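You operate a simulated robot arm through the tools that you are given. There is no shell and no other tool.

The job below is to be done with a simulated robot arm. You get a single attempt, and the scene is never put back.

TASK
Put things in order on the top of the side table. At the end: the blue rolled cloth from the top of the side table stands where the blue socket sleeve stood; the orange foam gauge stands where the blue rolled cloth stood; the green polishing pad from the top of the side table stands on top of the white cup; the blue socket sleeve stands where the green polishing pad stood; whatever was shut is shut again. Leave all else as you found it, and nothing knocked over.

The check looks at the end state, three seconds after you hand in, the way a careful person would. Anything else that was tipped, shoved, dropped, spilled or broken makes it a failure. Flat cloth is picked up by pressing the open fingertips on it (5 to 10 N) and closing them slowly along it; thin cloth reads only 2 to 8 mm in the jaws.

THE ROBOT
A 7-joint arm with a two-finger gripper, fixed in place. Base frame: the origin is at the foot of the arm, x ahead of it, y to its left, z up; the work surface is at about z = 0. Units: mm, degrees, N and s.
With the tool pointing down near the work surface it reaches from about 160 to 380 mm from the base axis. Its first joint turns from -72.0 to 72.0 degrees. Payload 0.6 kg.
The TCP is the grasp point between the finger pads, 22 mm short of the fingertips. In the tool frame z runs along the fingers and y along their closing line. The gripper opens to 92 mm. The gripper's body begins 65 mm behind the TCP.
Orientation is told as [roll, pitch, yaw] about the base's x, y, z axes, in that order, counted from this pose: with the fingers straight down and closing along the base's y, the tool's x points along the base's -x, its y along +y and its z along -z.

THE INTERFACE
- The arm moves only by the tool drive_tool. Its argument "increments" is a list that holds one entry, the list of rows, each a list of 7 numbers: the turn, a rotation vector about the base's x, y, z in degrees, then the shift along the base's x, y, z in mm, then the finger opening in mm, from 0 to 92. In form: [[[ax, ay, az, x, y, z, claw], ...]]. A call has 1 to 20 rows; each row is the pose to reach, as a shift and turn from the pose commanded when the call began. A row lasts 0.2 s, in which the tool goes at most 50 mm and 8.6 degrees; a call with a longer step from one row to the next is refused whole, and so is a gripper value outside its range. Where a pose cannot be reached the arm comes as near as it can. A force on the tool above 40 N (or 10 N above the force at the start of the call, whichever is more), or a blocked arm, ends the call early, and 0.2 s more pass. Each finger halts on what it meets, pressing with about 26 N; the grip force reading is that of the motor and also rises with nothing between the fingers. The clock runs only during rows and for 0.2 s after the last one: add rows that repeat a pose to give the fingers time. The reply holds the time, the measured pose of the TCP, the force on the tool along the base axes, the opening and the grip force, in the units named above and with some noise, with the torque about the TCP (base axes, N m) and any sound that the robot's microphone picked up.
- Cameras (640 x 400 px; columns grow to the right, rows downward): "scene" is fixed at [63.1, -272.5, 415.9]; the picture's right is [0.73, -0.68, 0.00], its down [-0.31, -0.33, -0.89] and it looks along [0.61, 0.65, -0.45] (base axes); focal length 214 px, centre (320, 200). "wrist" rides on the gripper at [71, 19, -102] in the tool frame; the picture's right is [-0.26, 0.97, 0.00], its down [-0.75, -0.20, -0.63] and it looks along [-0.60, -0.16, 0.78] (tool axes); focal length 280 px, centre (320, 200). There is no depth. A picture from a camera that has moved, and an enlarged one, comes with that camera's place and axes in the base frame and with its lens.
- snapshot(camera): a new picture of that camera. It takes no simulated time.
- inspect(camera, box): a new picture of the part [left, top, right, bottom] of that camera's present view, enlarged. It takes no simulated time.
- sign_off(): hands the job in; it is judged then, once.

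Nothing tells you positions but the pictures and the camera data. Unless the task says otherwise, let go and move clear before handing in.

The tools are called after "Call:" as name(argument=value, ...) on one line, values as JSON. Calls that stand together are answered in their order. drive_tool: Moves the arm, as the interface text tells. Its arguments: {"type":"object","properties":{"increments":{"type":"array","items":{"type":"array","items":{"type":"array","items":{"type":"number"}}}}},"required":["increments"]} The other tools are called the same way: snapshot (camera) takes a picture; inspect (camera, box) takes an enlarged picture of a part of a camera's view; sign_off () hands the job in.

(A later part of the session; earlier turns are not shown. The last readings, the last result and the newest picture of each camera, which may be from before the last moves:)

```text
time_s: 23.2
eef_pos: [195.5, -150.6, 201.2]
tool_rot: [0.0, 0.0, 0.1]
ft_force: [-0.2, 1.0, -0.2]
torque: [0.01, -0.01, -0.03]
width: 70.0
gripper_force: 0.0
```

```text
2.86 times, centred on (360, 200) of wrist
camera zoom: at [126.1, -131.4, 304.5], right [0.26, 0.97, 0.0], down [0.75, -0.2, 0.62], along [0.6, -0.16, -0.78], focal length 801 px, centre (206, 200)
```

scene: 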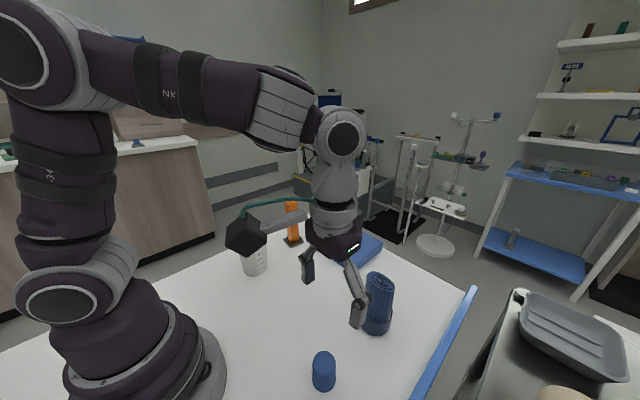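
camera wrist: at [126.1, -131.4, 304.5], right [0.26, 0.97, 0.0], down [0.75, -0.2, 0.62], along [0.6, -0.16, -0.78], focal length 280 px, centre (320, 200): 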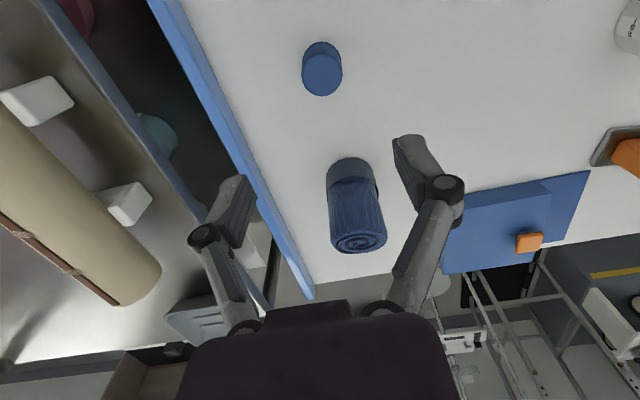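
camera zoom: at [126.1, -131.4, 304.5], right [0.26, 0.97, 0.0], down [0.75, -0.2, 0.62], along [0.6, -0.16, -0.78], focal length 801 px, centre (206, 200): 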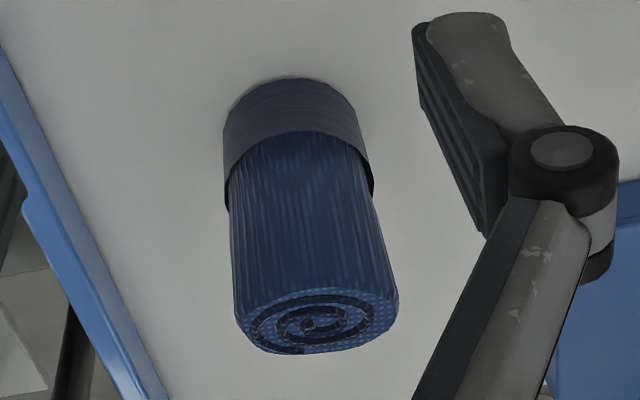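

The sleeve is a 38 mm cylinder about 45 mm tall at roughly (190.5, -146.7). I'll descend over it in two stages.

Call:
drive_tool(increments=[[[0, 0, 0, -2, 2, -25, 70], [0, 0, 0, -5, 3.9, -55, 70], [0, 0, 0, -5, 3.9, -85, 70], [0, 0, 0, -5, 3.9, -115, 70], [0, 0, 0, -5, 3.9, -115, 70]]])

Call:
snapshot(camera="wrist")

Call:
inspect(camera="scene", box=[260, 280, 400, 400])

```text
time_s: 24.4
eef_pos: [191.1, -146.4, 86.5]
tool_rot: [0.0, 0.0, 0.0]
ft_force: [0.9, 0.3, -0.8]
torque: [-0.03, -0.05, 0.01]
width: 70.1
gripper_force: 0.0
```

```text
taken
camera wrist: at [122.1, -127.6, 189.4], right [0.26, 0.97, 0.0], down [0.75, -0.2, 0.62], along [0.6, -0.16, -0.78], focal length 280 px, centre (320, 200)
```

wrist: 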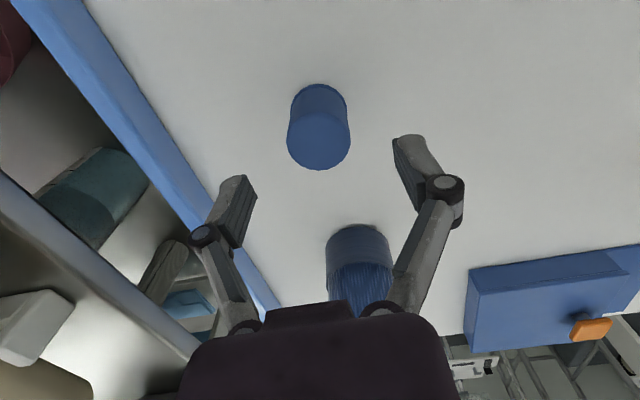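

```text
3.33 times, centred on (330, 340) of scene
camera zoom: at [63.1, -272.5, 415.9], right [0.73, -0.68, 0.0], down [-0.31, -0.33, -0.89], along [0.61, 0.65, -0.45], focal length 715 px, centre (287, -267)
```

zoom: 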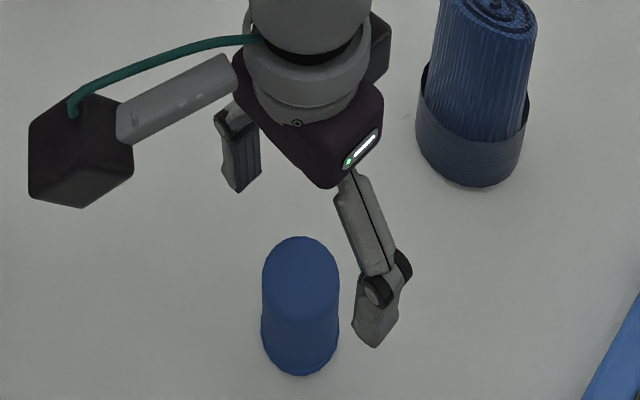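

Alignment looks good. I'll lower around the sleeve and close slowly.

Call:
drive_tool(increments=[[[0, 0, 0, 0, 0, -15, 66], [0, 0, 0, 0, 0, -30, 60], [0, 0, 0, 0, 0, -42, 60], [0, 0, 0, 0, 0, -53, 60], [0, 0, 0, 0, 0, -53, 60]]])

Call:
inspect(camera="scene", box=[260, 280, 400, 400])

Call:
snapshot(camera="wrist")

```text
time_s: 25.6
eef_pos: [193.2, -147.5, 32.0]
tool_rot: [0.0, 0.0, 0.2]
ft_force: [-0.6, 0.5, -0.1]
torque: [-0.01, 0.02, 0.01]
width: 60.0
gripper_force: 0.1
```

```text
3.33 times, centred on (330, 340) of scene
camera zoom: at [63.1, -272.5, 415.9], right [0.73, -0.68, 0.0], down [-0.31, -0.33, -0.89], along [0.61, 0.65, -0.45], focal length 715 px, centre (287, -267)
```

zoom: 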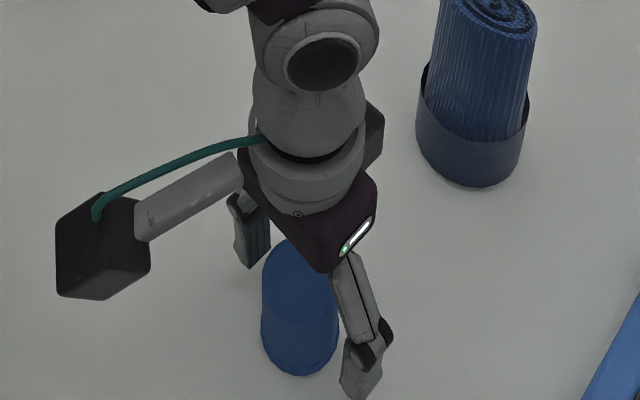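

```text
taken
camera wrist: at [122.5, -128.1, 135.6], right [0.26, 0.97, 0.0], down [0.75, -0.2, 0.62], along [0.6, -0.16, -0.78], focal length 280 px, centre (320, 200)
```

wrist: 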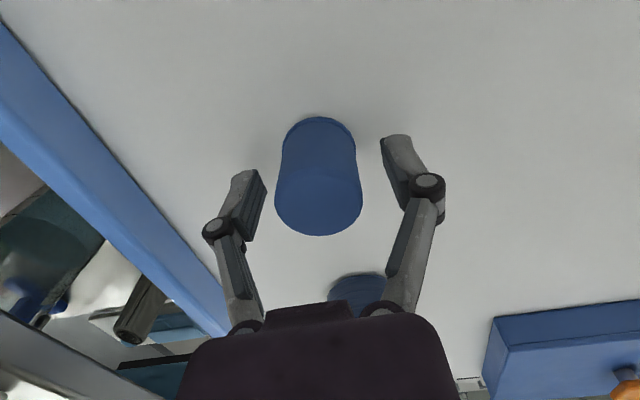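

Call:
inspect(camera="wrist", box=[220, 100, 420, 260])

```text
2.50 times, centred on (320, 180) of wrist
camera zoom: at [122.5, -128.1, 135.6], right [0.26, 0.97, 0.0], down [0.75, -0.2, 0.62], along [0.6, -0.16, -0.78], focal length 701 px, centre (320, 250)
```

zoom: 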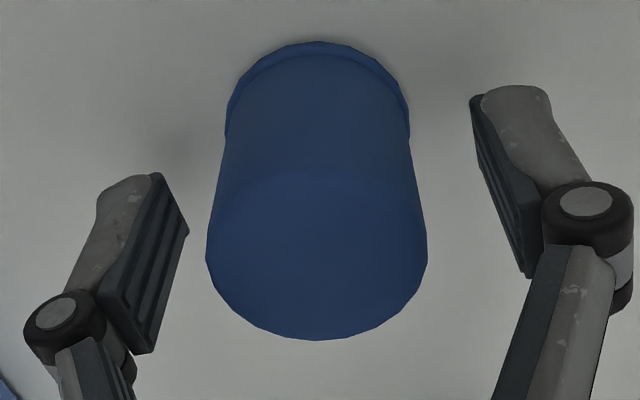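

The sleeve is centred between the fingers. Closing slowly.

Call:
drive_tool(increments=[[[0, 0, 0, 0, 0, 0, 52], [0, 0, 0, 0, 0, 0, 46], [0, 0, 0, 0, 0, 0, 42], [0, 0, 0, 0, 0, 0, 38], [0, 0, 0, 0, 0, 0, 34], [0, 0, 0, 0, 0, 0, 30], [0, 0, 0, 0, 0, 0, 30]]])

Call:
inspect(camera="wrist", box=[220, 100, 420, 260])

```text
time_s: 27.2
eef_pos: [192.1, -147.5, 32.4]
tool_rot: [0.1, 0.0, 0.2]
ft_force: [0.3, 1.1, 7.2]
torque: [0.04, 0.01, -0.03]
width: 34.2
gripper_force: 26.1
```

```text
2.50 times, centred on (320, 180) of wrist
camera zoom: at [122.5, -128.2, 135.8], right [0.26, 0.97, 0.0], down [0.75, -0.2, 0.62], along [0.6, -0.16, -0.78], focal length 701 px, centre (320, 250)
```

zoom: 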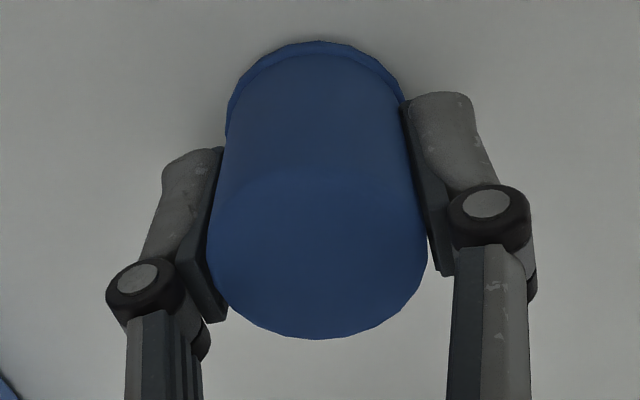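

Gripped at 34 mm with the sleeve not displaced. I'll lift and check.

Call:
drive_tool(increments=[[[0, 0, 0, 0, 0, 5, 30], [0, 0, 0, 0, 0, 15, 30], [0, 0, 0, 0, 0, 30, 30], [0, 0, 0, 0, 0, 50, 30], [0, 0, 0, 0, 0, 68, 30], [0, 0, 0, 0, 0, 68, 30]]])

Call:
inspect(camera="scene", box=[240, 240, 420, 400])

```text
time_s: 28.6
eef_pos: [192.0, -146.7, 102.7]
tool_rot: [-0.1, 0.0, 0.1]
ft_force: [-0.6, -0.2, -1.1]
torque: [-0.01, 0.02, 0.02]
width: 34.5
gripper_force: 26.1
```

```text
2.50 times, centred on (330, 320) of scene
camera zoom: at [63.1, -272.5, 415.9], right [0.73, -0.68, 0.0], down [-0.31, -0.33, -0.89], along [0.61, 0.65, -0.45], focal length 536 px, centre (295, -100)
```

zoom: 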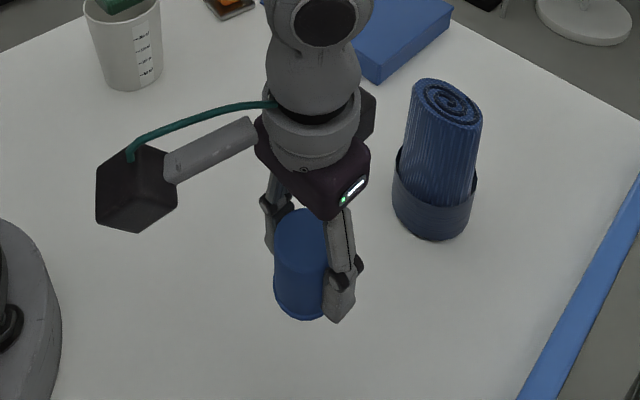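

Lifted cleanly. I'll carry it to the pad's old spot at about (330, -27).

Call:
drive_tool(increments=[[[0, 0, 0, 15, 15, 5, 30], [0, 0, 0, 38, 36, 5, 30], [0, 0, 0, 62, 58, 5, 30], [0, 0, 0, 88, 80, 5, 30], [0, 0, 0, 112, 100, 3, 30], [0, 0, 0, 130, 114, 0, 30], [0, 0, 0, 137.9, 120.1, -10, 30], [0, 0, 0, 137.9, 120.1, -30, 30], [0, 0, 0, 137.9, 120.1, -50, 30], [0, 0, 0, 137.9, 120.1, -50, 30]]])

Call:
snapshot(camera="scene")

Call:
snapshot(camera="wrist")

```text
time_s: 30.8
eef_pos: [329.1, -25.9, 51.3]
tool_rot: [0.0, -0.1, 0.1]
ft_force: [0.1, 0.1, 0.4]
torque: [-0.02, 0.02, -0.01]
width: 34.7
gripper_force: 25.6
```

```text
taken
```

scene: 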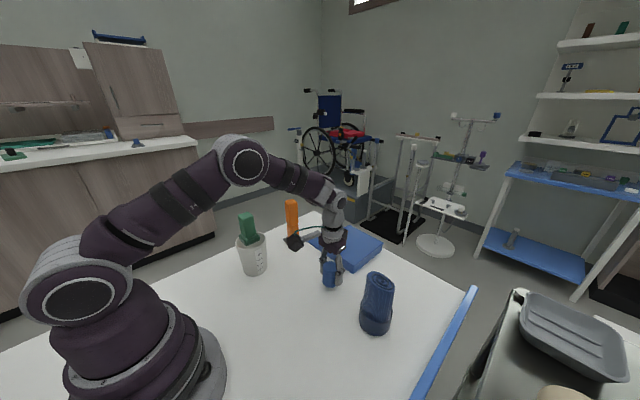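

```text
taken
camera wrist: at [260.1, -7.4, 154.1], right [0.26, 0.97, 0.0], down [0.75, -0.2, 0.62], along [0.6, -0.16, -0.78], focal length 280 px, centre (320, 200)
```

wrist: 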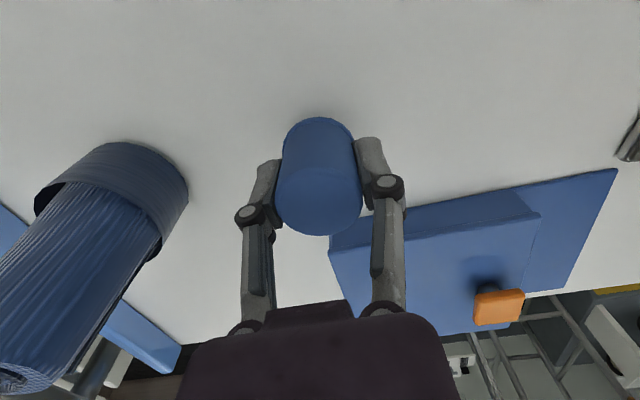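

The sleeve is over the target and the pad still stands on the cup. I'll lower to just above the table, then touch down gently.

Call:
drive_tool(increments=[[[0, 0, 0, 0.5, -0.4, -6, 30], [0, 0, 0, 0.5, -0.4, -11, 30], [0, 0, 0, 0.5, -0.4, -15, 30], [0, 0, 0, 0.5, -0.4, -16.5, 30], [0, 0, 0, 0.5, -0.4, -16.5, 30]]])

Call:
drive_tool(increments=[[[0, 0, 0, 0, 0, -1, 30], [0, 0, 0, 0, 0, -2, 30], [0, 0, 0, 0, 0, -2, 30]]])

```text
time_s: 32.0
eef_pos: [330.6, -26.4, 35.4]
tool_rot: [0.1, 0.0, 0.1]
ft_force: [1.0, 0.3, 0.1]
torque: [-0.02, 0.01, 0.0]
width: 34.7
gripper_force: 25.9
```

```text
time_s: 32.8
eef_pos: [330.3, -25.6, 31.5]
tool_rot: [0.0, -0.1, 0.1]
ft_force: [-3.7, 1.2, 10.0]
torque: [0.06, 0.1, 0.03]
width: 34.5
gripper_force: 25.7
```

Touched down with about 10 N. I'll open gently to release.

Call:
drive_tool(increments=[[[0, 0, 0, 0, 0, 0.5, 33], [0, 0, 0, 0, 0, 0.5, 35], [0, 0, 0, 0, 0, 0.5, 37], [0, 0, 0, 0, 0, 0.5, 41], [0, 0, 0, 0, 0, 0.5, 47], [0, 0, 0, 0, 0, 0.5, 55], [0, 0, 0, 0, 0, 0.5, 60], [0, 0, 0, 0, 0, 0.5, 60]]])

Call:
snapshot(camera="wrist")

Call:
inspect(camera="scene", box=[290, 220, 390, 310])

```text
time_s: 34.6
eef_pos: [328.5, -26.6, 34.0]
tool_rot: [0.0, 0.0, 0.1]
ft_force: [-0.2, -0.3, -0.1]
torque: [0.0, 0.0, -0.03]
width: 60.1
gripper_force: 0.0
```

```text
taken
camera wrist: at [260.3, -7.7, 136.1], right [0.26, 0.97, 0.0], down [0.75, -0.2, 0.62], along [0.6, -0.16, -0.78], focal length 280 px, centre (320, 200)
```

wrist: 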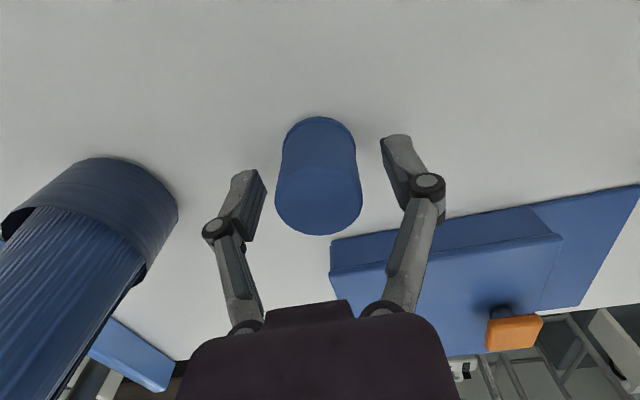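

```text
4.44 times, centred on (340, 265) of scene
camera zoom: at [63.1, -272.5, 415.9], right [0.73, -0.68, 0.0], down [-0.31, -0.33, -0.89], along [0.61, 0.65, -0.45], focal length 953 px, centre (231, -89)
```

zoom: 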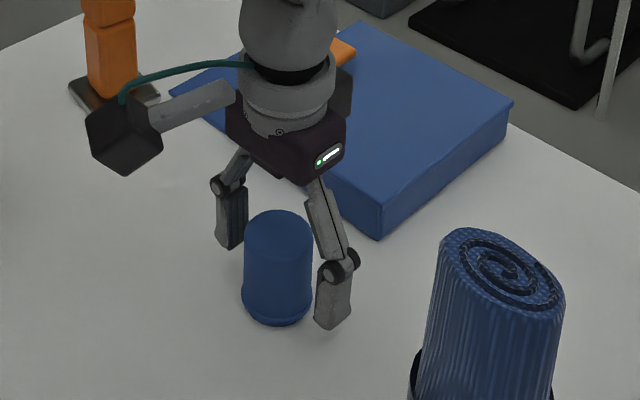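

The sleeve stands on the pad's old spot. I'll rise clear and go to a viewing pose for the rolled cloth.

Call:
drive_tool(increments=[[[0, 0, 0, 0, 0, 12, 60], [0, 0, 0, 0, 0, 32, 60], [0, 0, 0, 0, 0, 55, 70], [0, 0, 0, -5, 0, 85, 80], [0, 0, 0, -15, -5, 115, 92], [0, 0, 0, -25, -30, 140, 92], [0, 0, 0, -35, -65, 155, 92], [0, 0, 0, -40, -103, 157, 92], [0, 0, 0, -40, -103, 157, 92]]])

Call:
snapshot(camera="wrist")

Call:
inspect(camera="wrist", box=[240, 60, 400, 200])

Call:
snapshot(camera="scene")

```text
time_s: 36.6
eef_pos: [289.1, -130.7, 190.8]
tool_rot: [-0.1, 0.0, 0.0]
ft_force: [1.1, -0.1, 1.6]
torque: [0.03, 0.0, 0.01]
width: 91.9
gripper_force: 0.2
```

```text
taken
camera wrist: at [219.5, -111.3, 293.7], right [0.26, 0.97, 0.0], down [0.75, -0.2, 0.62], along [0.6, -0.16, -0.78], focal length 280 px, centre (320, 200)
```

wrist: 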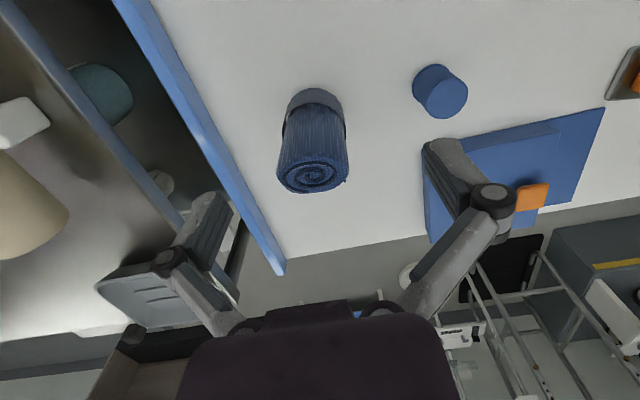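

```text
2.86 times, centred on (320, 130) of wrist
camera zoom: at [219.5, -111.3, 293.7], right [0.26, 0.97, 0.0], down [0.75, -0.2, 0.62], along [0.6, -0.16, -0.78], focal length 801 px, centre (320, 400)
```

zoom: 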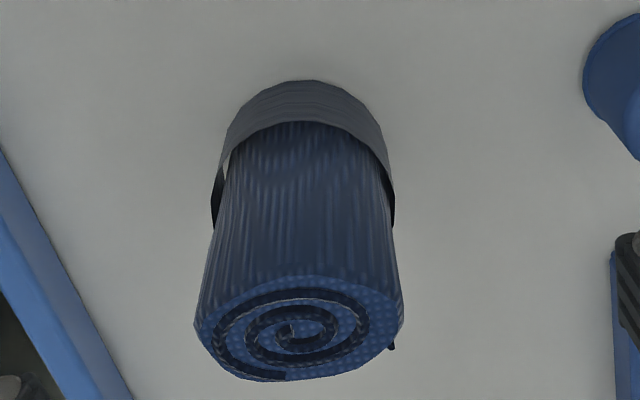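

```text
taken
```

scene: 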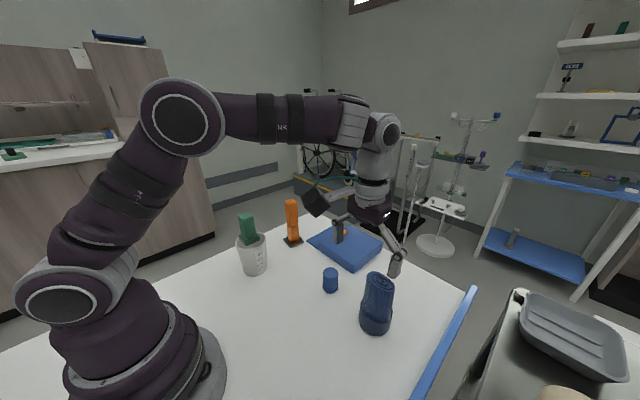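

The roll is a flattened oval (about 53 x 32 mm, 122 mm tall) at around (325, -146), with a band around its foot. I'll drop down on its near side, slide in with open fingers straddling it above the band, and re-check before closing.

Call:
drive_tool(increments=[[[0, 0, 0, -8, -8, -15, 92], [0, 0, 0, -17, -15.3, -35, 92], [0, 0, 0, -17, -15.3, -60, 92], [0, 0, 0, -17, -15.3, -85, 92], [0, 0, 0, -17, -15.3, -98, 92], [0, 0, 0, 0, -15.3, -98, 92], [0, 0, 0, 15, -15.3, -98, 92], [0, 0, 0, 15, -15.3, -98, 92]]])

Call:
snapshot(camera="wrist")

Call:
inspect(camera="scene", box=[320, 220, 440, 350])

```text
time_s: 38.4
eef_pos: [305.3, -145.5, 91.3]
tool_rot: [0.0, 0.0, 0.1]
ft_force: [-0.2, -0.4, -0.4]
torque: [-0.03, -0.01, 0.0]
width: 92.1
gripper_force: 0.1
```

```text
taken
camera wrist: at [235.2, -126.3, 194.4], right [0.26, 0.97, 0.0], down [0.75, -0.2, 0.62], along [0.6, -0.16, -0.78], focal length 280 px, centre (320, 200)
```

wrist: 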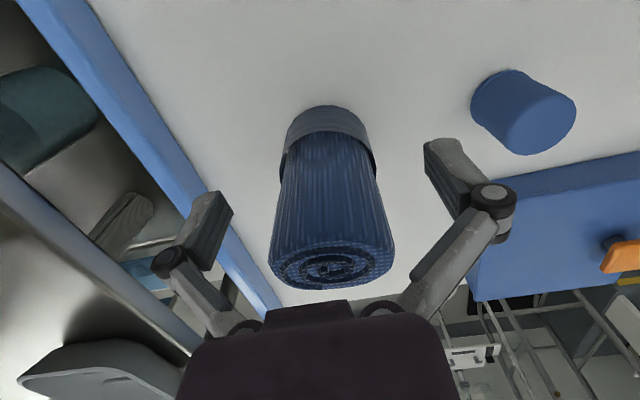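

```text
3.08 times, centred on (380, 285) of scene
camera zoom: at [63.1, -272.5, 415.9], right [0.73, -0.68, 0.0], down [-0.31, -0.33, -0.89], along [0.61, 0.65, -0.45], focal length 660 px, centre (135, -62)
```

zoom: 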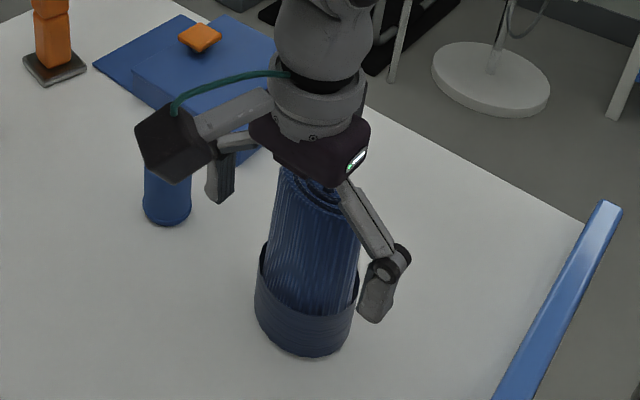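

Call:
inspect(camera="wrist", box=[240, 90, 420, 300])

```text
1.90 times, centred on (330, 195) of wrist
camera zoom: at [235.2, -126.3, 194.4], right [0.26, 0.97, 0.0], down [0.75, -0.2, 0.62], along [0.6, -0.16, -0.78], focal length 534 px, centre (301, 210)
```

zoom: 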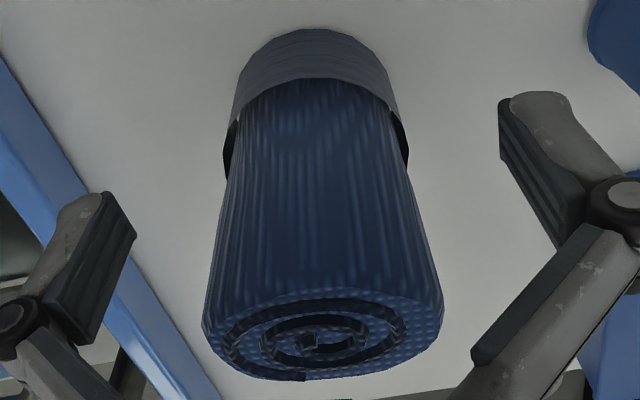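

Call:
drive_tool(increments=[[[0, 0, 0, 8, -0.3, 0, 92], [0, 0, 0, 16, -0.5, 0, 92], [0, 0, 0, 20, -0.5, 0, 92], [0, 0, 0, 20, -0.5, 0, 92]]])

Call:
snapshot(camera="wrist")

Call:
inspect(camera="scene", box=[320, 220, 440, 350])

```text
time_s: 39.4
eef_pos: [324.3, -144.6, 92.9]
tool_rot: [0.0, 0.1, 0.0]
ft_force: [0.2, -0.8, -0.2]
torque: [-0.03, 0.02, -0.01]
width: 91.9
gripper_force: 0.0
```

```text
taken
camera wrist: at [255.4, -126.6, 195.0], right [0.26, 0.97, 0.0], down [0.75, -0.2, 0.62], along [0.6, -0.16, -0.78], focal length 280 px, centre (320, 200)
```

wrist: 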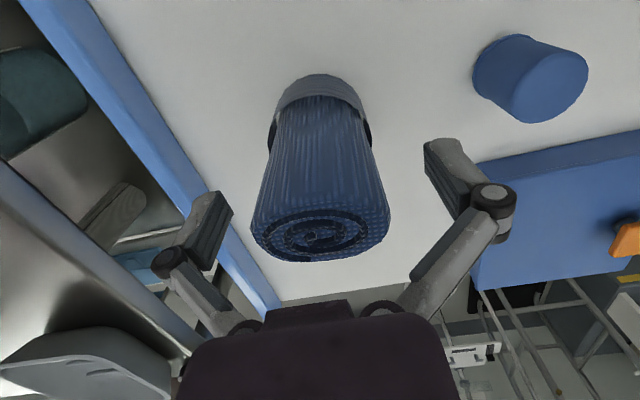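

```text
3.08 times, centred on (380, 285) of scene
camera zoom: at [63.1, -272.5, 415.9], right [0.73, -0.68, 0.0], down [-0.31, -0.33, -0.89], along [0.61, 0.65, -0.45], focal length 660 px, centre (135, -62)
```

zoom: 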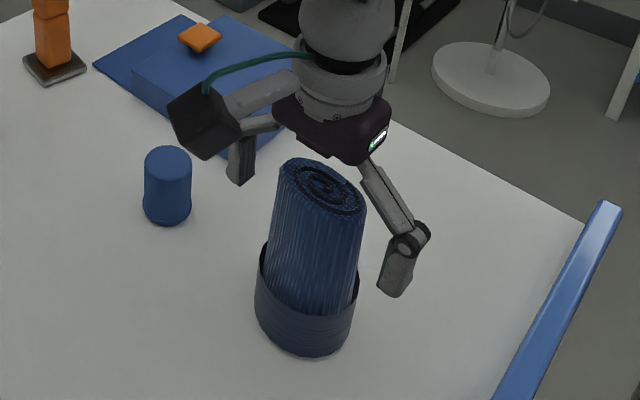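

The roll is centred and the fingertips are above the band. Closing slowly.

Call:
drive_tool(increments=[[[0, 0, 0, 0, 0, 0, 80], [0, 0, 0, 0, 0, 0, 70], [0, 0, 0, 0, 0, 0, 62], [0, 0, 0, 0, 0, 0, 56], [0, 0, 0, 0, 0, 0, 51], [0, 0, 0, 0, 0, 0, 46], [0, 0, 0, 0, 0, 0, 42], [0, 0, 0, 0, 0, 0, 42]]])

Call:
snapshot(camera="wrist")

Call:
inspect(camera="scene", box=[320, 220, 440, 350])

```text
time_s: 41.2
eef_pos: [323.7, -144.5, 92.6]
tool_rot: [0.0, 0.0, 0.2]
ft_force: [0.2, -1.9, 9.2]
torque: [0.06, 0.04, 0.0]
width: 56.7
gripper_force: 25.5
```

```text
taken
camera wrist: at [255.4, -126.7, 195.1], right [0.26, 0.97, 0.0], down [0.75, -0.2, 0.63], along [0.6, -0.16, -0.78], focal length 280 px, centre (320, 200)
```

wrist: 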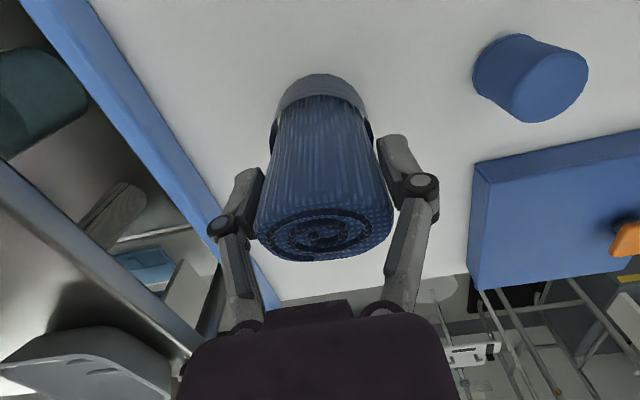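

```text
3.08 times, centred on (380, 285) of scene
camera zoom: at [63.1, -272.4, 416.0], right [0.73, -0.68, 0.0], down [-0.31, -0.33, -0.89], along [0.61, 0.65, -0.45], focal length 660 px, centre (135, -62)
```

zoom: 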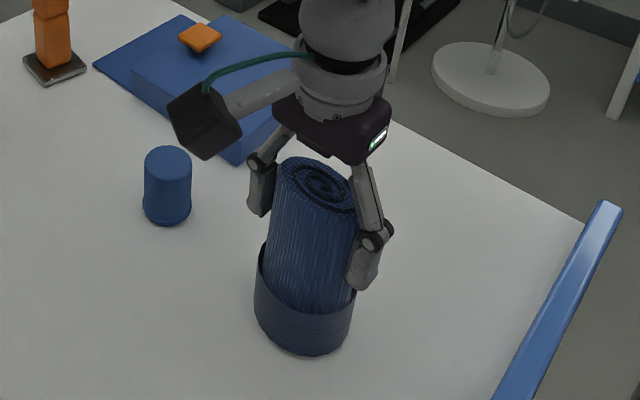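

Gripped at 57 mm. I'll lift a little and see whether the band comes along with the roll.

Call:
drive_tool(increments=[[[0, 0, 0, 0, 0, 4, 42], [0, 0, 0, 0, 0, 10, 42], [0, 0, 0, 0, 0, 18, 42], [0, 0, 0, 0, 0, 18, 42]]])

Call:
inspect(camera="scene", box=[320, 220, 440, 350])

Call:
snapshot(camera="wrist")

```text
time_s: 42.2
eef_pos: [325.7, -146.0, 110.9]
tool_rot: [0.0, -0.1, 0.1]
ft_force: [-0.5, 1.1, -0.8]
torque: [0.0, 0.03, -0.01]
width: 56.1
gripper_force: 26.2
```

```text
3.08 times, centred on (380, 285) of scene
camera zoom: at [63.1, -272.5, 415.9], right [0.73, -0.68, 0.0], down [-0.31, -0.33, -0.89], along [0.61, 0.65, -0.45], focal length 660 px, centre (135, -62)
```

zoom: 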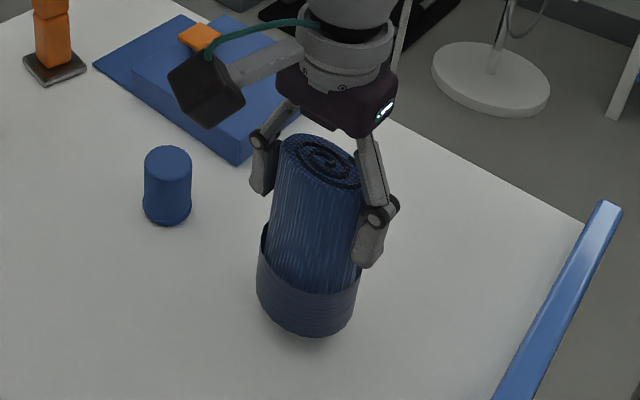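

```text
taken
camera wrist: at [255.5, -126.7, 213.5], right [0.26, 0.97, 0.0], down [0.75, -0.2, 0.62], along [0.6, -0.16, -0.78], focal length 280 px, centre (320, 200)
```

wrist: 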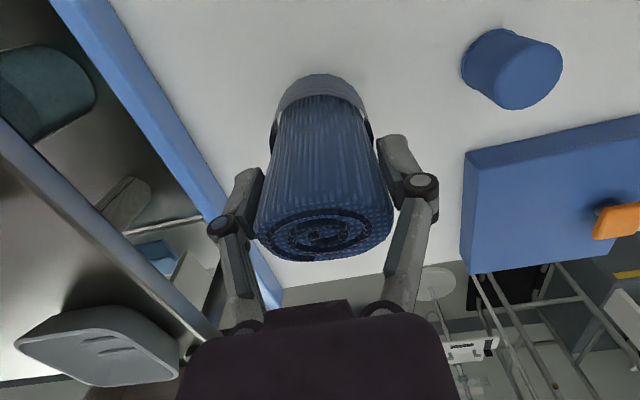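

The band is part of the roll. I'll carry it straight back along x to the sleeve's old spot at about (193, -147).

Call:
drive_tool(increments=[[[0, 0, 0, -8, 0, 8, 42], [0, 0, 0, -25, 0, 14, 42], [0, 0, 0, -45, -0.5, 14, 42], [0, 0, 0, -65, -1, 14, 42], [0, 0, 0, -85, -1, 14, 42], [0, 0, 0, -105, -1.5, 14, 42], [0, 0, 0, -122, -1.8, 14, 42], [0, 0, 0, -133.5, -1.8, 10, 42], [0, 0, 0, -133.5, -1.8, 0, 42], [0, 0, 0, -133.5, -1.8, -8, 42], [0, 0, 0, -133.5, -1.8, -8, 42]]])

Call:
snapshot(camera="wrist")

Call:
snapshot(camera="scene")

```text
time_s: 44.6
eef_pos: [191.7, -147.3, 102.1]
tool_rot: [0.0, 0.0, 0.2]
ft_force: [-0.3, 0.5, -0.8]
torque: [-0.02, -0.01, 0.01]
width: 56.0
gripper_force: 25.6
```

```text
taken
camera wrist: at [122.0, -128.3, 204.7], right [0.26, 0.97, 0.0], down [0.75, -0.2, 0.62], along [0.6, -0.16, -0.78], focal length 280 px, centre (320, 200)
```

wrist: 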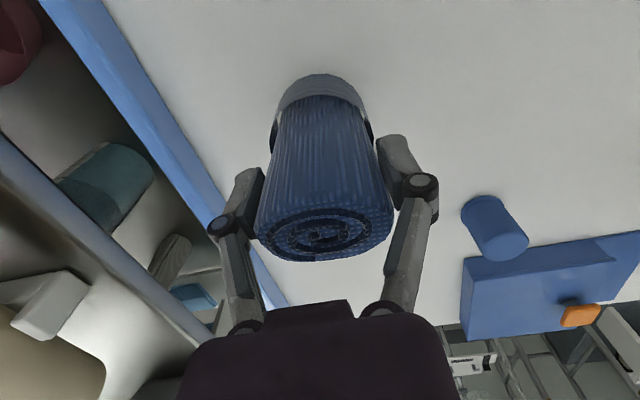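

```text
taken
```

scene: 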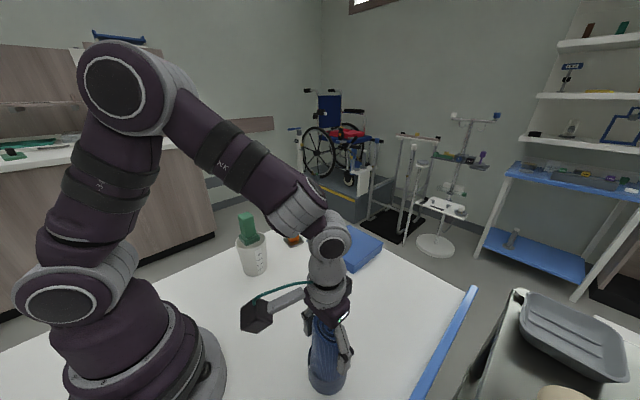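

The roll is over the target and the camera readings agree with it. I'll lower it gently onto the table.

Call:
drive_tool(increments=[[[0, 0, 0, 0, 0, -3, 42], [0, 0, 0, 0, 0, -6, 42], [0, 0, 0, 0, 0, -7.5, 42], [0, 0, 0, 0, 0, -7.5, 42]]])

Call:
drive_tool(increments=[[[0, 0, 0, 0, 0, -1, 42], [0, 0, 0, 0, 0, -1.8, 42], [0, 0, 0, 0, 0, -1.8, 42]]])

```text
time_s: 45.6
eef_pos: [191.0, -147.3, 95.8]
tool_rot: [0.1, 0.0, 0.0]
ft_force: [-0.7, -0.3, -1.2]
torque: [0.03, 0.03, 0.0]
width: 56.0
gripper_force: 25.9
```

```text
time_s: 46.4
eef_pos: [191.5, -148.0, 93.2]
tool_rot: [0.0, 0.0, 0.1]
ft_force: [0.6, 0.7, -1.1]
torque: [-0.01, 0.04, 0.01]
width: 55.8
gripper_force: 26.1
```

Call:
drive_tool(increments=[[[0, 0, 0, 0, 0, -0.7, 42], [0, 0, 0, 0, 0, -1.4, 42], [0, 0, 0, 0, 0, -1.4, 42]]])

```text
time_s: 47.2
eef_pos: [192.5, -148.2, 91.6]
tool_rot: [0.0, 0.0, -0.1]
ft_force: [-4.5, -1.5, 25.6]
torque: [-0.16, -0.03, -0.15]
width: 55.8
gripper_force: 26.3
```

Contact made. I'll ease up half a millimetre and open gradually.

Call:
drive_tool(increments=[[[0, 0, 0, 0, 0, 0.5, 42], [0, 0, 0, 0, 0, 0.7, 48], [0, 0, 0, 0, 0, 0.7, 53], [0, 0, 0, 0, 0, 0.7, 55], [0, 0, 0, 0, 0, 0.7, 57], [0, 0, 0, 0, 0, 0.7, 59], [0, 0, 0, 0, 0, 0.7, 63], [0, 0, 0, 0, 0, 0.7, 70], [0, 0, 0, 0, 0, 0.7, 80], [0, 0, 0, 0, 0, 0.7, 90], [0, 0, 0, 0, 0, 0.7, 92]]])

Call:
snapshot(camera="wrist")

Call:
inspect(camera="scene", box=[240, 270, 420, 400])

```text
time_s: 49.6
eef_pos: [192.0, -146.5, 91.7]
tool_rot: [0.0, -0.1, 0.1]
ft_force: [0.4, -0.6, -0.1]
torque: [0.01, 0.01, -0.02]
width: 91.7
gripper_force: 0.1
```

```text
taken
camera wrist: at [121.9, -128.8, 194.7], right [0.26, 0.97, 0.0], down [0.75, -0.2, 0.62], along [0.6, -0.16, -0.78], focal length 280 px, centre (320, 200)
```

wrist: 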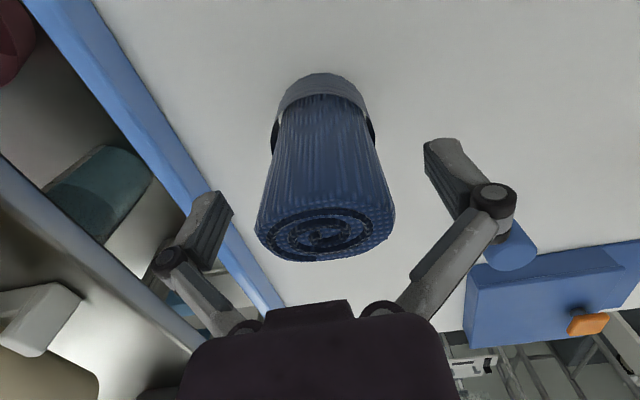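

```text
3.08 times, centred on (330, 335) of scene
camera zoom: at [63.1, -272.5, 415.9], right [0.73, -0.68, 0.0], down [-0.31, -0.33, -0.89], along [0.61, 0.65, -0.45], focal length 660 px, centre (289, -215)
```

zoom: 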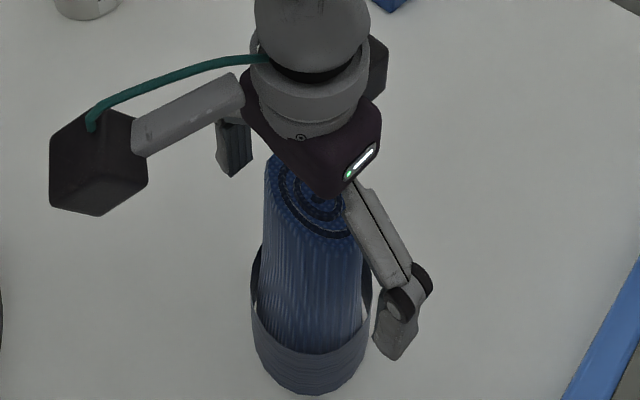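

Call:
inspect(camera="wrist", box=[230, 60, 410, 270])

```text
1.90 times, centred on (320, 165) of wrist
camera zoom: at [121.9, -128.8, 194.7], right [0.26, 0.97, 0.0], down [0.75, -0.2, 0.62], along [0.6, -0.16, -0.78], focal length 534 px, centre (320, 267)
```

zoom: 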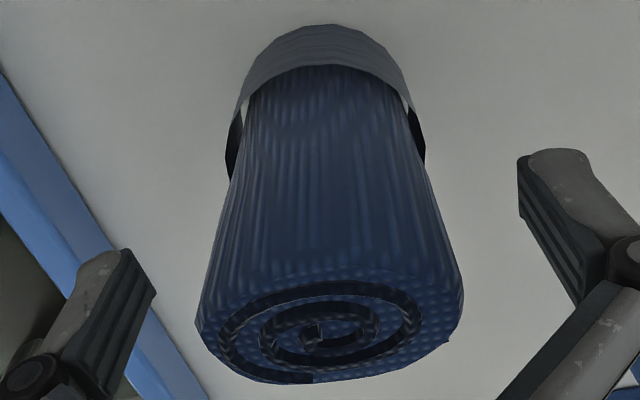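

The roll now stands on the sleeve's old spot. I'll rise straight up, then travel toward the orange gauge side, staying clear above everything.

Call:
drive_tool(increments=[[[0, 0, 0, 0, 0, 10, 92], [0, 0, 0, 0, 0, 30, 92], [0, 0, 0, 0, 0, 55, 92], [0, 0, 0, 0, 0, 80, 92], [0, 0, 0, 0, 0, 100, 92], [0, 0, 0, 15, 30, 103, 92], [0, 0, 0, 32, 65, 103, 92], [0, 0, 0, 50, 100, 103, 92], [0, 0, 0, 66, 135, 103, 92], [0, 0, 0, 78, 160, 103, 92], [0, 0, 0, 78, 160, 103, 92]]])

Call:
snapshot(camera="scene")

Call:
snapshot(camera="wrist")

```text
time_s: 52.0
eef_pos: [268.9, 13.0, 195.8]
tool_rot: [0.0, 0.0, 0.0]
ft_force: [-0.1, 0.2, -0.7]
torque: [0.03, 0.0, -0.01]
width: 91.9
gripper_force: 0.1
```

```text
taken
```

scene: 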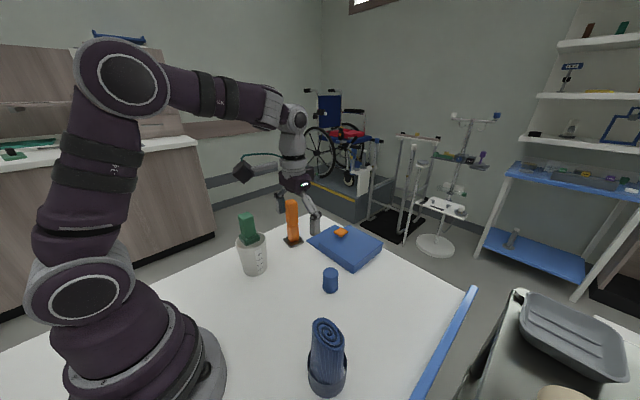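

```text
taken
camera wrist: at [200.9, 31.9, 298.2], right [0.26, 0.97, 0.0], down [0.75, -0.2, 0.62], along [0.6, -0.16, -0.78], focal length 280 px, centre (320, 200)
```

wrist: 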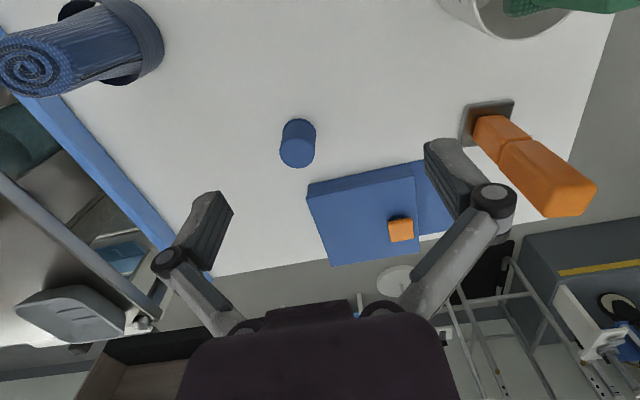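

Everything stands as placed. I'll turn the tool to match the gauge's yaw (-9°) and lean it outward 18° for reach, while moving partway.

Call:
drive_tool(increments=[[[-0.35, -4.5, -2.2, 6, 18, -2, 92], [-0.7, -9, -4.5, 12, 38, -5, 92], [-1.05, -13.5, -6.7, 20, 58, -8, 92], [-1.41, -17.96, -8.92, 26, 75, -10, 92], [-1.41, -17.96, -8.92, 31, 87, -10, 92], [-1.41, -17.96, -8.92, 31, 87, -10, 92]]])

Call:
snapshot(camera="wrist")

Call:
snapshot(camera="scene")

```text
time_s: 53.4
eef_pos: [300.3, 100.7, 184.4]
tool_rot: [0.0, -18.0, -9.0]
ft_force: [0.4, 0.2, -0.1]
torque: [-0.02, -0.01, 0.04]
width: 91.9
gripper_force: 0.0
```

```text
taken
camera wrist: at [207.3, 134.3, 260.8], right [0.4, 0.91, 0.08], down [0.49, -0.28, 0.83], along [0.78, -0.29, -0.56], focal length 280 px, centre (320, 200)
```

wrist: 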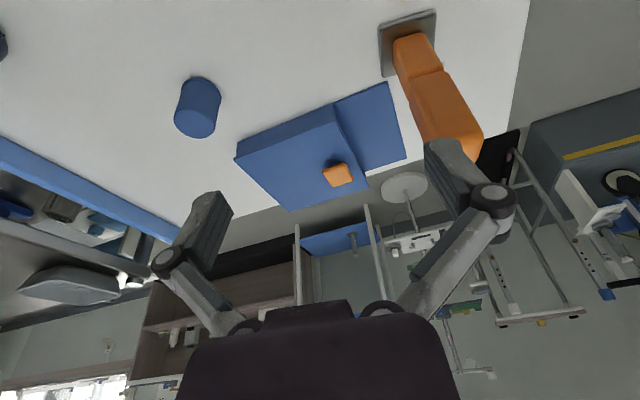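

```text
taken
```

scene: 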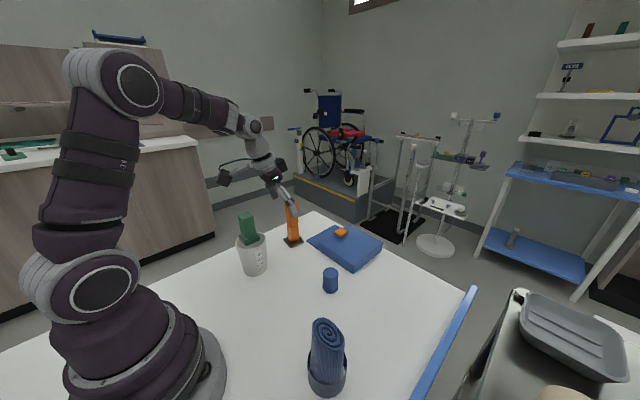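

Call:
inspect(camera="wrist", box=[350, 0, 500, 160])

Call:
inspect(camera="scene", box=[220, 180, 340, 290])

```text
2.50 times, centred on (425, 80) of wrist
camera zoom: at [207.3, 134.3, 260.8], right [0.4, 0.91, 0.08], down [0.49, -0.28, 0.83], along [0.78, -0.29, -0.56], focal length 701 px, centre (58, 500)
```

zoom: 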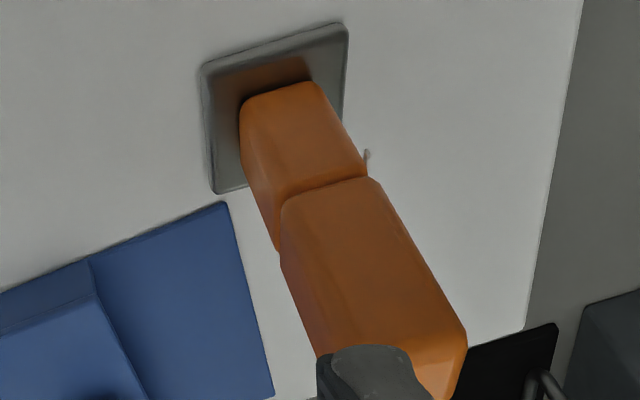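

```text
3.64 times, centred on (280, 235) of scene
camera zoom: at [63.1, -272.5, 415.9], right [0.73, -0.68, 0.0], down [-0.31, -0.33, -0.89], along [0.61, 0.65, -0.45], focal length 780 px, centre (466, 73)
```

zoom: 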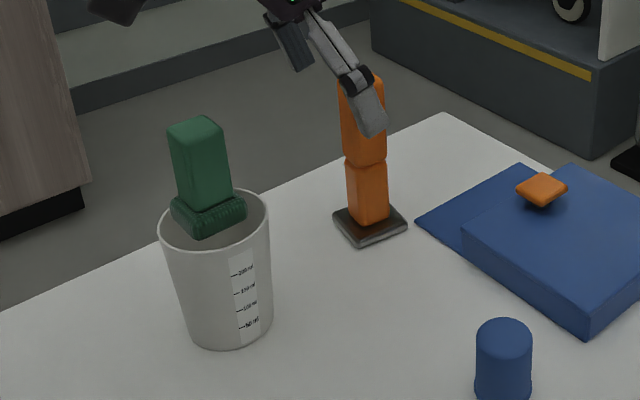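

Call:
inspect(camera="wrist", box=[410, 25, 470, 85])

Call:
inspect(camera="scene", box=[275, 200, 325, 250])

```text
6.67 times, centred on (440, 55) of wrist
camera zoom: at [207.3, 134.3, 260.8], right [0.4, 0.91, 0.08], down [0.49, -0.28, 0.83], along [0.78, -0.29, -0.56], focal length 1869 px, centre (-480, 1167)
```

zoom: 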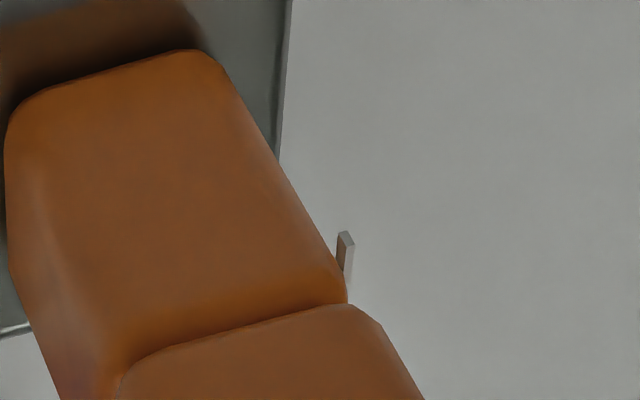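

```text
8.00 times, centred on (300, 225) of scene
camera zoom: at [63.1, -272.5, 415.9], right [0.73, -0.68, 0.0], down [-0.31, -0.33, -0.89], along [0.61, 0.65, -0.45], focal length 1716 px, centre (480, 0)
```

zoom: 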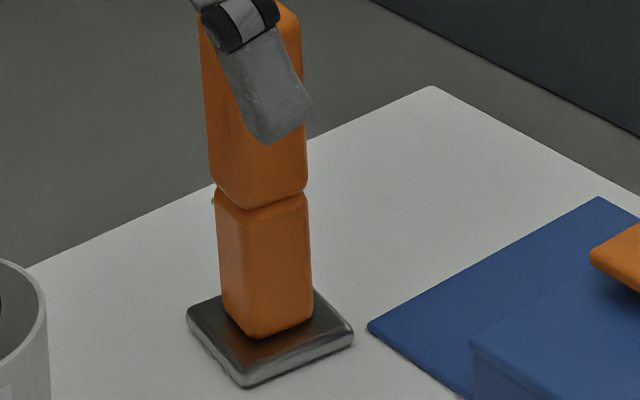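

There's a tiny metal tab at the gauge's neck (about z 66), so I'll grip only the upper block above it. The gauge is centred near (373, 173). I'll go to a pre-grasp point in front of it and lower.

Call:
drive_tool(increments=[[[0, 0, 0, 4, 20, -5, 92], [0, 0, 0, 9, 45, -12, 92], [0, 0, 0, 13, 65, -22, 92], [0, 0, 0, 16.6, 81.9, -34, 92], [0, 0, 0, 16.6, 81.9, -55, 92], [0, 0, 0, 16.6, 81.9, -75, 92], [0, 0, 0, 16.6, 81.9, -91, 92], [0, 0, 0, 16.6, 81.9, -91, 92]]])

Call:
snapshot(camera="wrist")

Call:
snapshot(camera="scene")

```text
time_s: 55.2
eef_pos: [317.1, 181.1, 93.1]
tool_rot: [0.1, -18.1, -9.0]
ft_force: [-0.7, 0.2, 0.0]
torque: [0.03, -0.01, -0.03]
width: 92.0
gripper_force: 0.1
```

```text
taken
camera wrist: at [224.0, 215.7, 170.3], right [0.4, 0.91, 0.08], down [0.49, -0.28, 0.83], along [0.78, -0.29, -0.56], focal length 280 px, centre (320, 200)
```

wrist: 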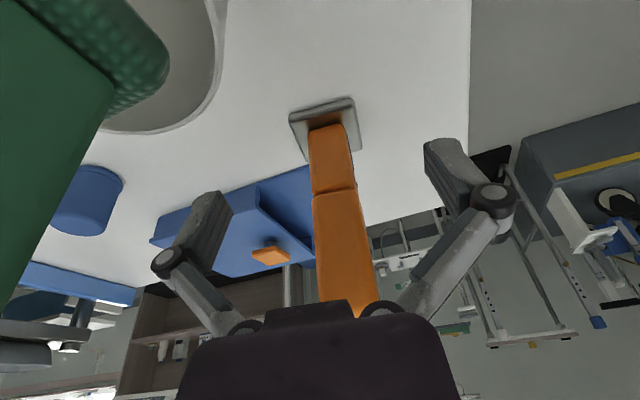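

```text
taken
```

scene: 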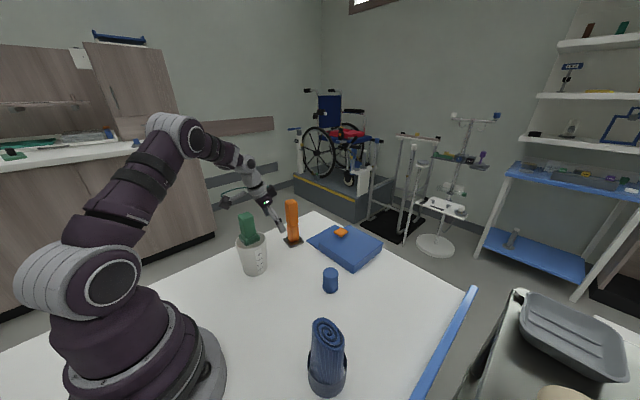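

Call:
inspect(camera="wrist", box=[250, 85, 410, 305])

Call:
inspect(camera="scene", box=[210, 140, 330, 290])

```text
1.82 times, centred on (330, 195) of wrist
camera zoom: at [224.0, 215.7, 170.3], right [0.4, 0.91, 0.08], down [0.49, -0.28, 0.83], along [0.78, -0.29, -0.56], focal length 510 px, centre (302, 209)
```

zoom: 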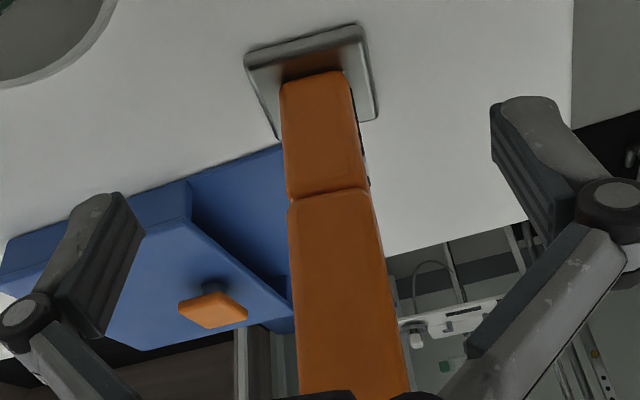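

```text
2.67 times, centred on (270, 215) of scene
camera zoom: at [63.1, -272.5, 415.9], right [0.73, -0.68, 0.0], down [-0.31, -0.33, -0.89], along [0.61, 0.65, -0.45], focal length 572 px, centre (453, 160)
```

zoom: 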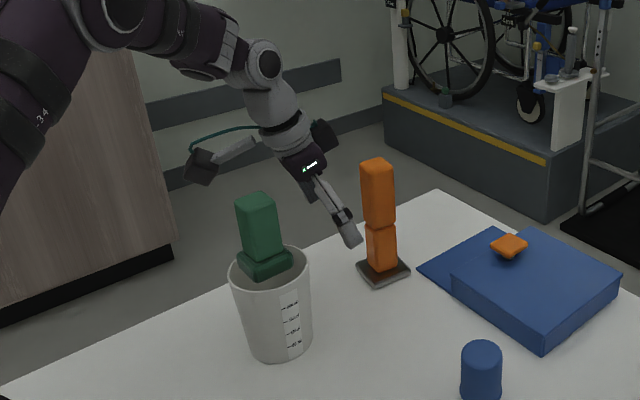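

The gauge lines up with the tool axis within a millimetre. I'll slide forward along its axis with the fingers open around it, partway first.

Call:
drive_tool(increments=[[[0, 0, 0, 10, -1.5, 0, 92], [0, 0, 0, 20, -3, 0, 92], [0, 0, 0, 30, -4.5, 0, 92], [0, 0, 0, 38, -5.7, 0, 92], [0, 0, 0, 38, -5.7, 0, 92]]])

Call:
snapshot(camera="wrist")

Call:
inspect(camera="scene", box=[210, 140, 330, 290])

```text
time_s: 56.4
eef_pos: [356.1, 175.5, 94.1]
tool_rot: [0.0, -18.0, -9.0]
ft_force: [-0.2, 0.7, 0.0]
torque: [0.0, -0.02, 0.0]
width: 92.3
gripper_force: 0.0
```

```text
taken
camera wrist: at [262.1, 209.6, 170.0], right [0.4, 0.91, 0.08], down [0.49, -0.28, 0.83], along [0.78, -0.29, -0.56], focal length 280 px, centre (320, 200)
```

wrist: 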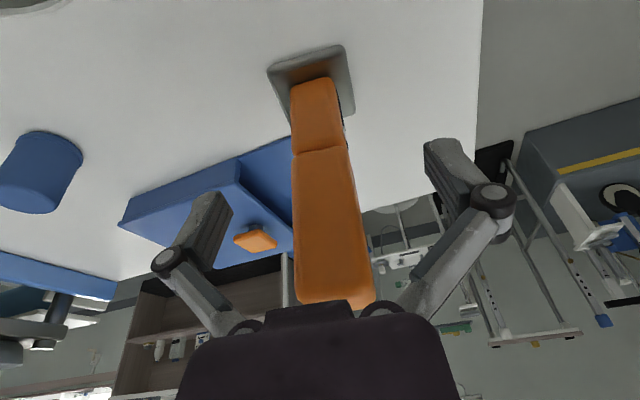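

```text
2.67 times, centred on (270, 215) of scene
camera zoom: at [63.1, -272.5, 415.9], right [0.73, -0.68, 0.0], down [-0.31, -0.33, -0.89], along [0.61, 0.65, -0.45], focal length 572 px, centre (453, 160)
```

zoom: 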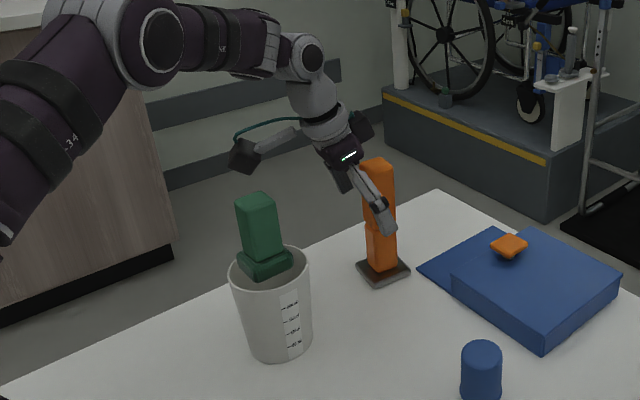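

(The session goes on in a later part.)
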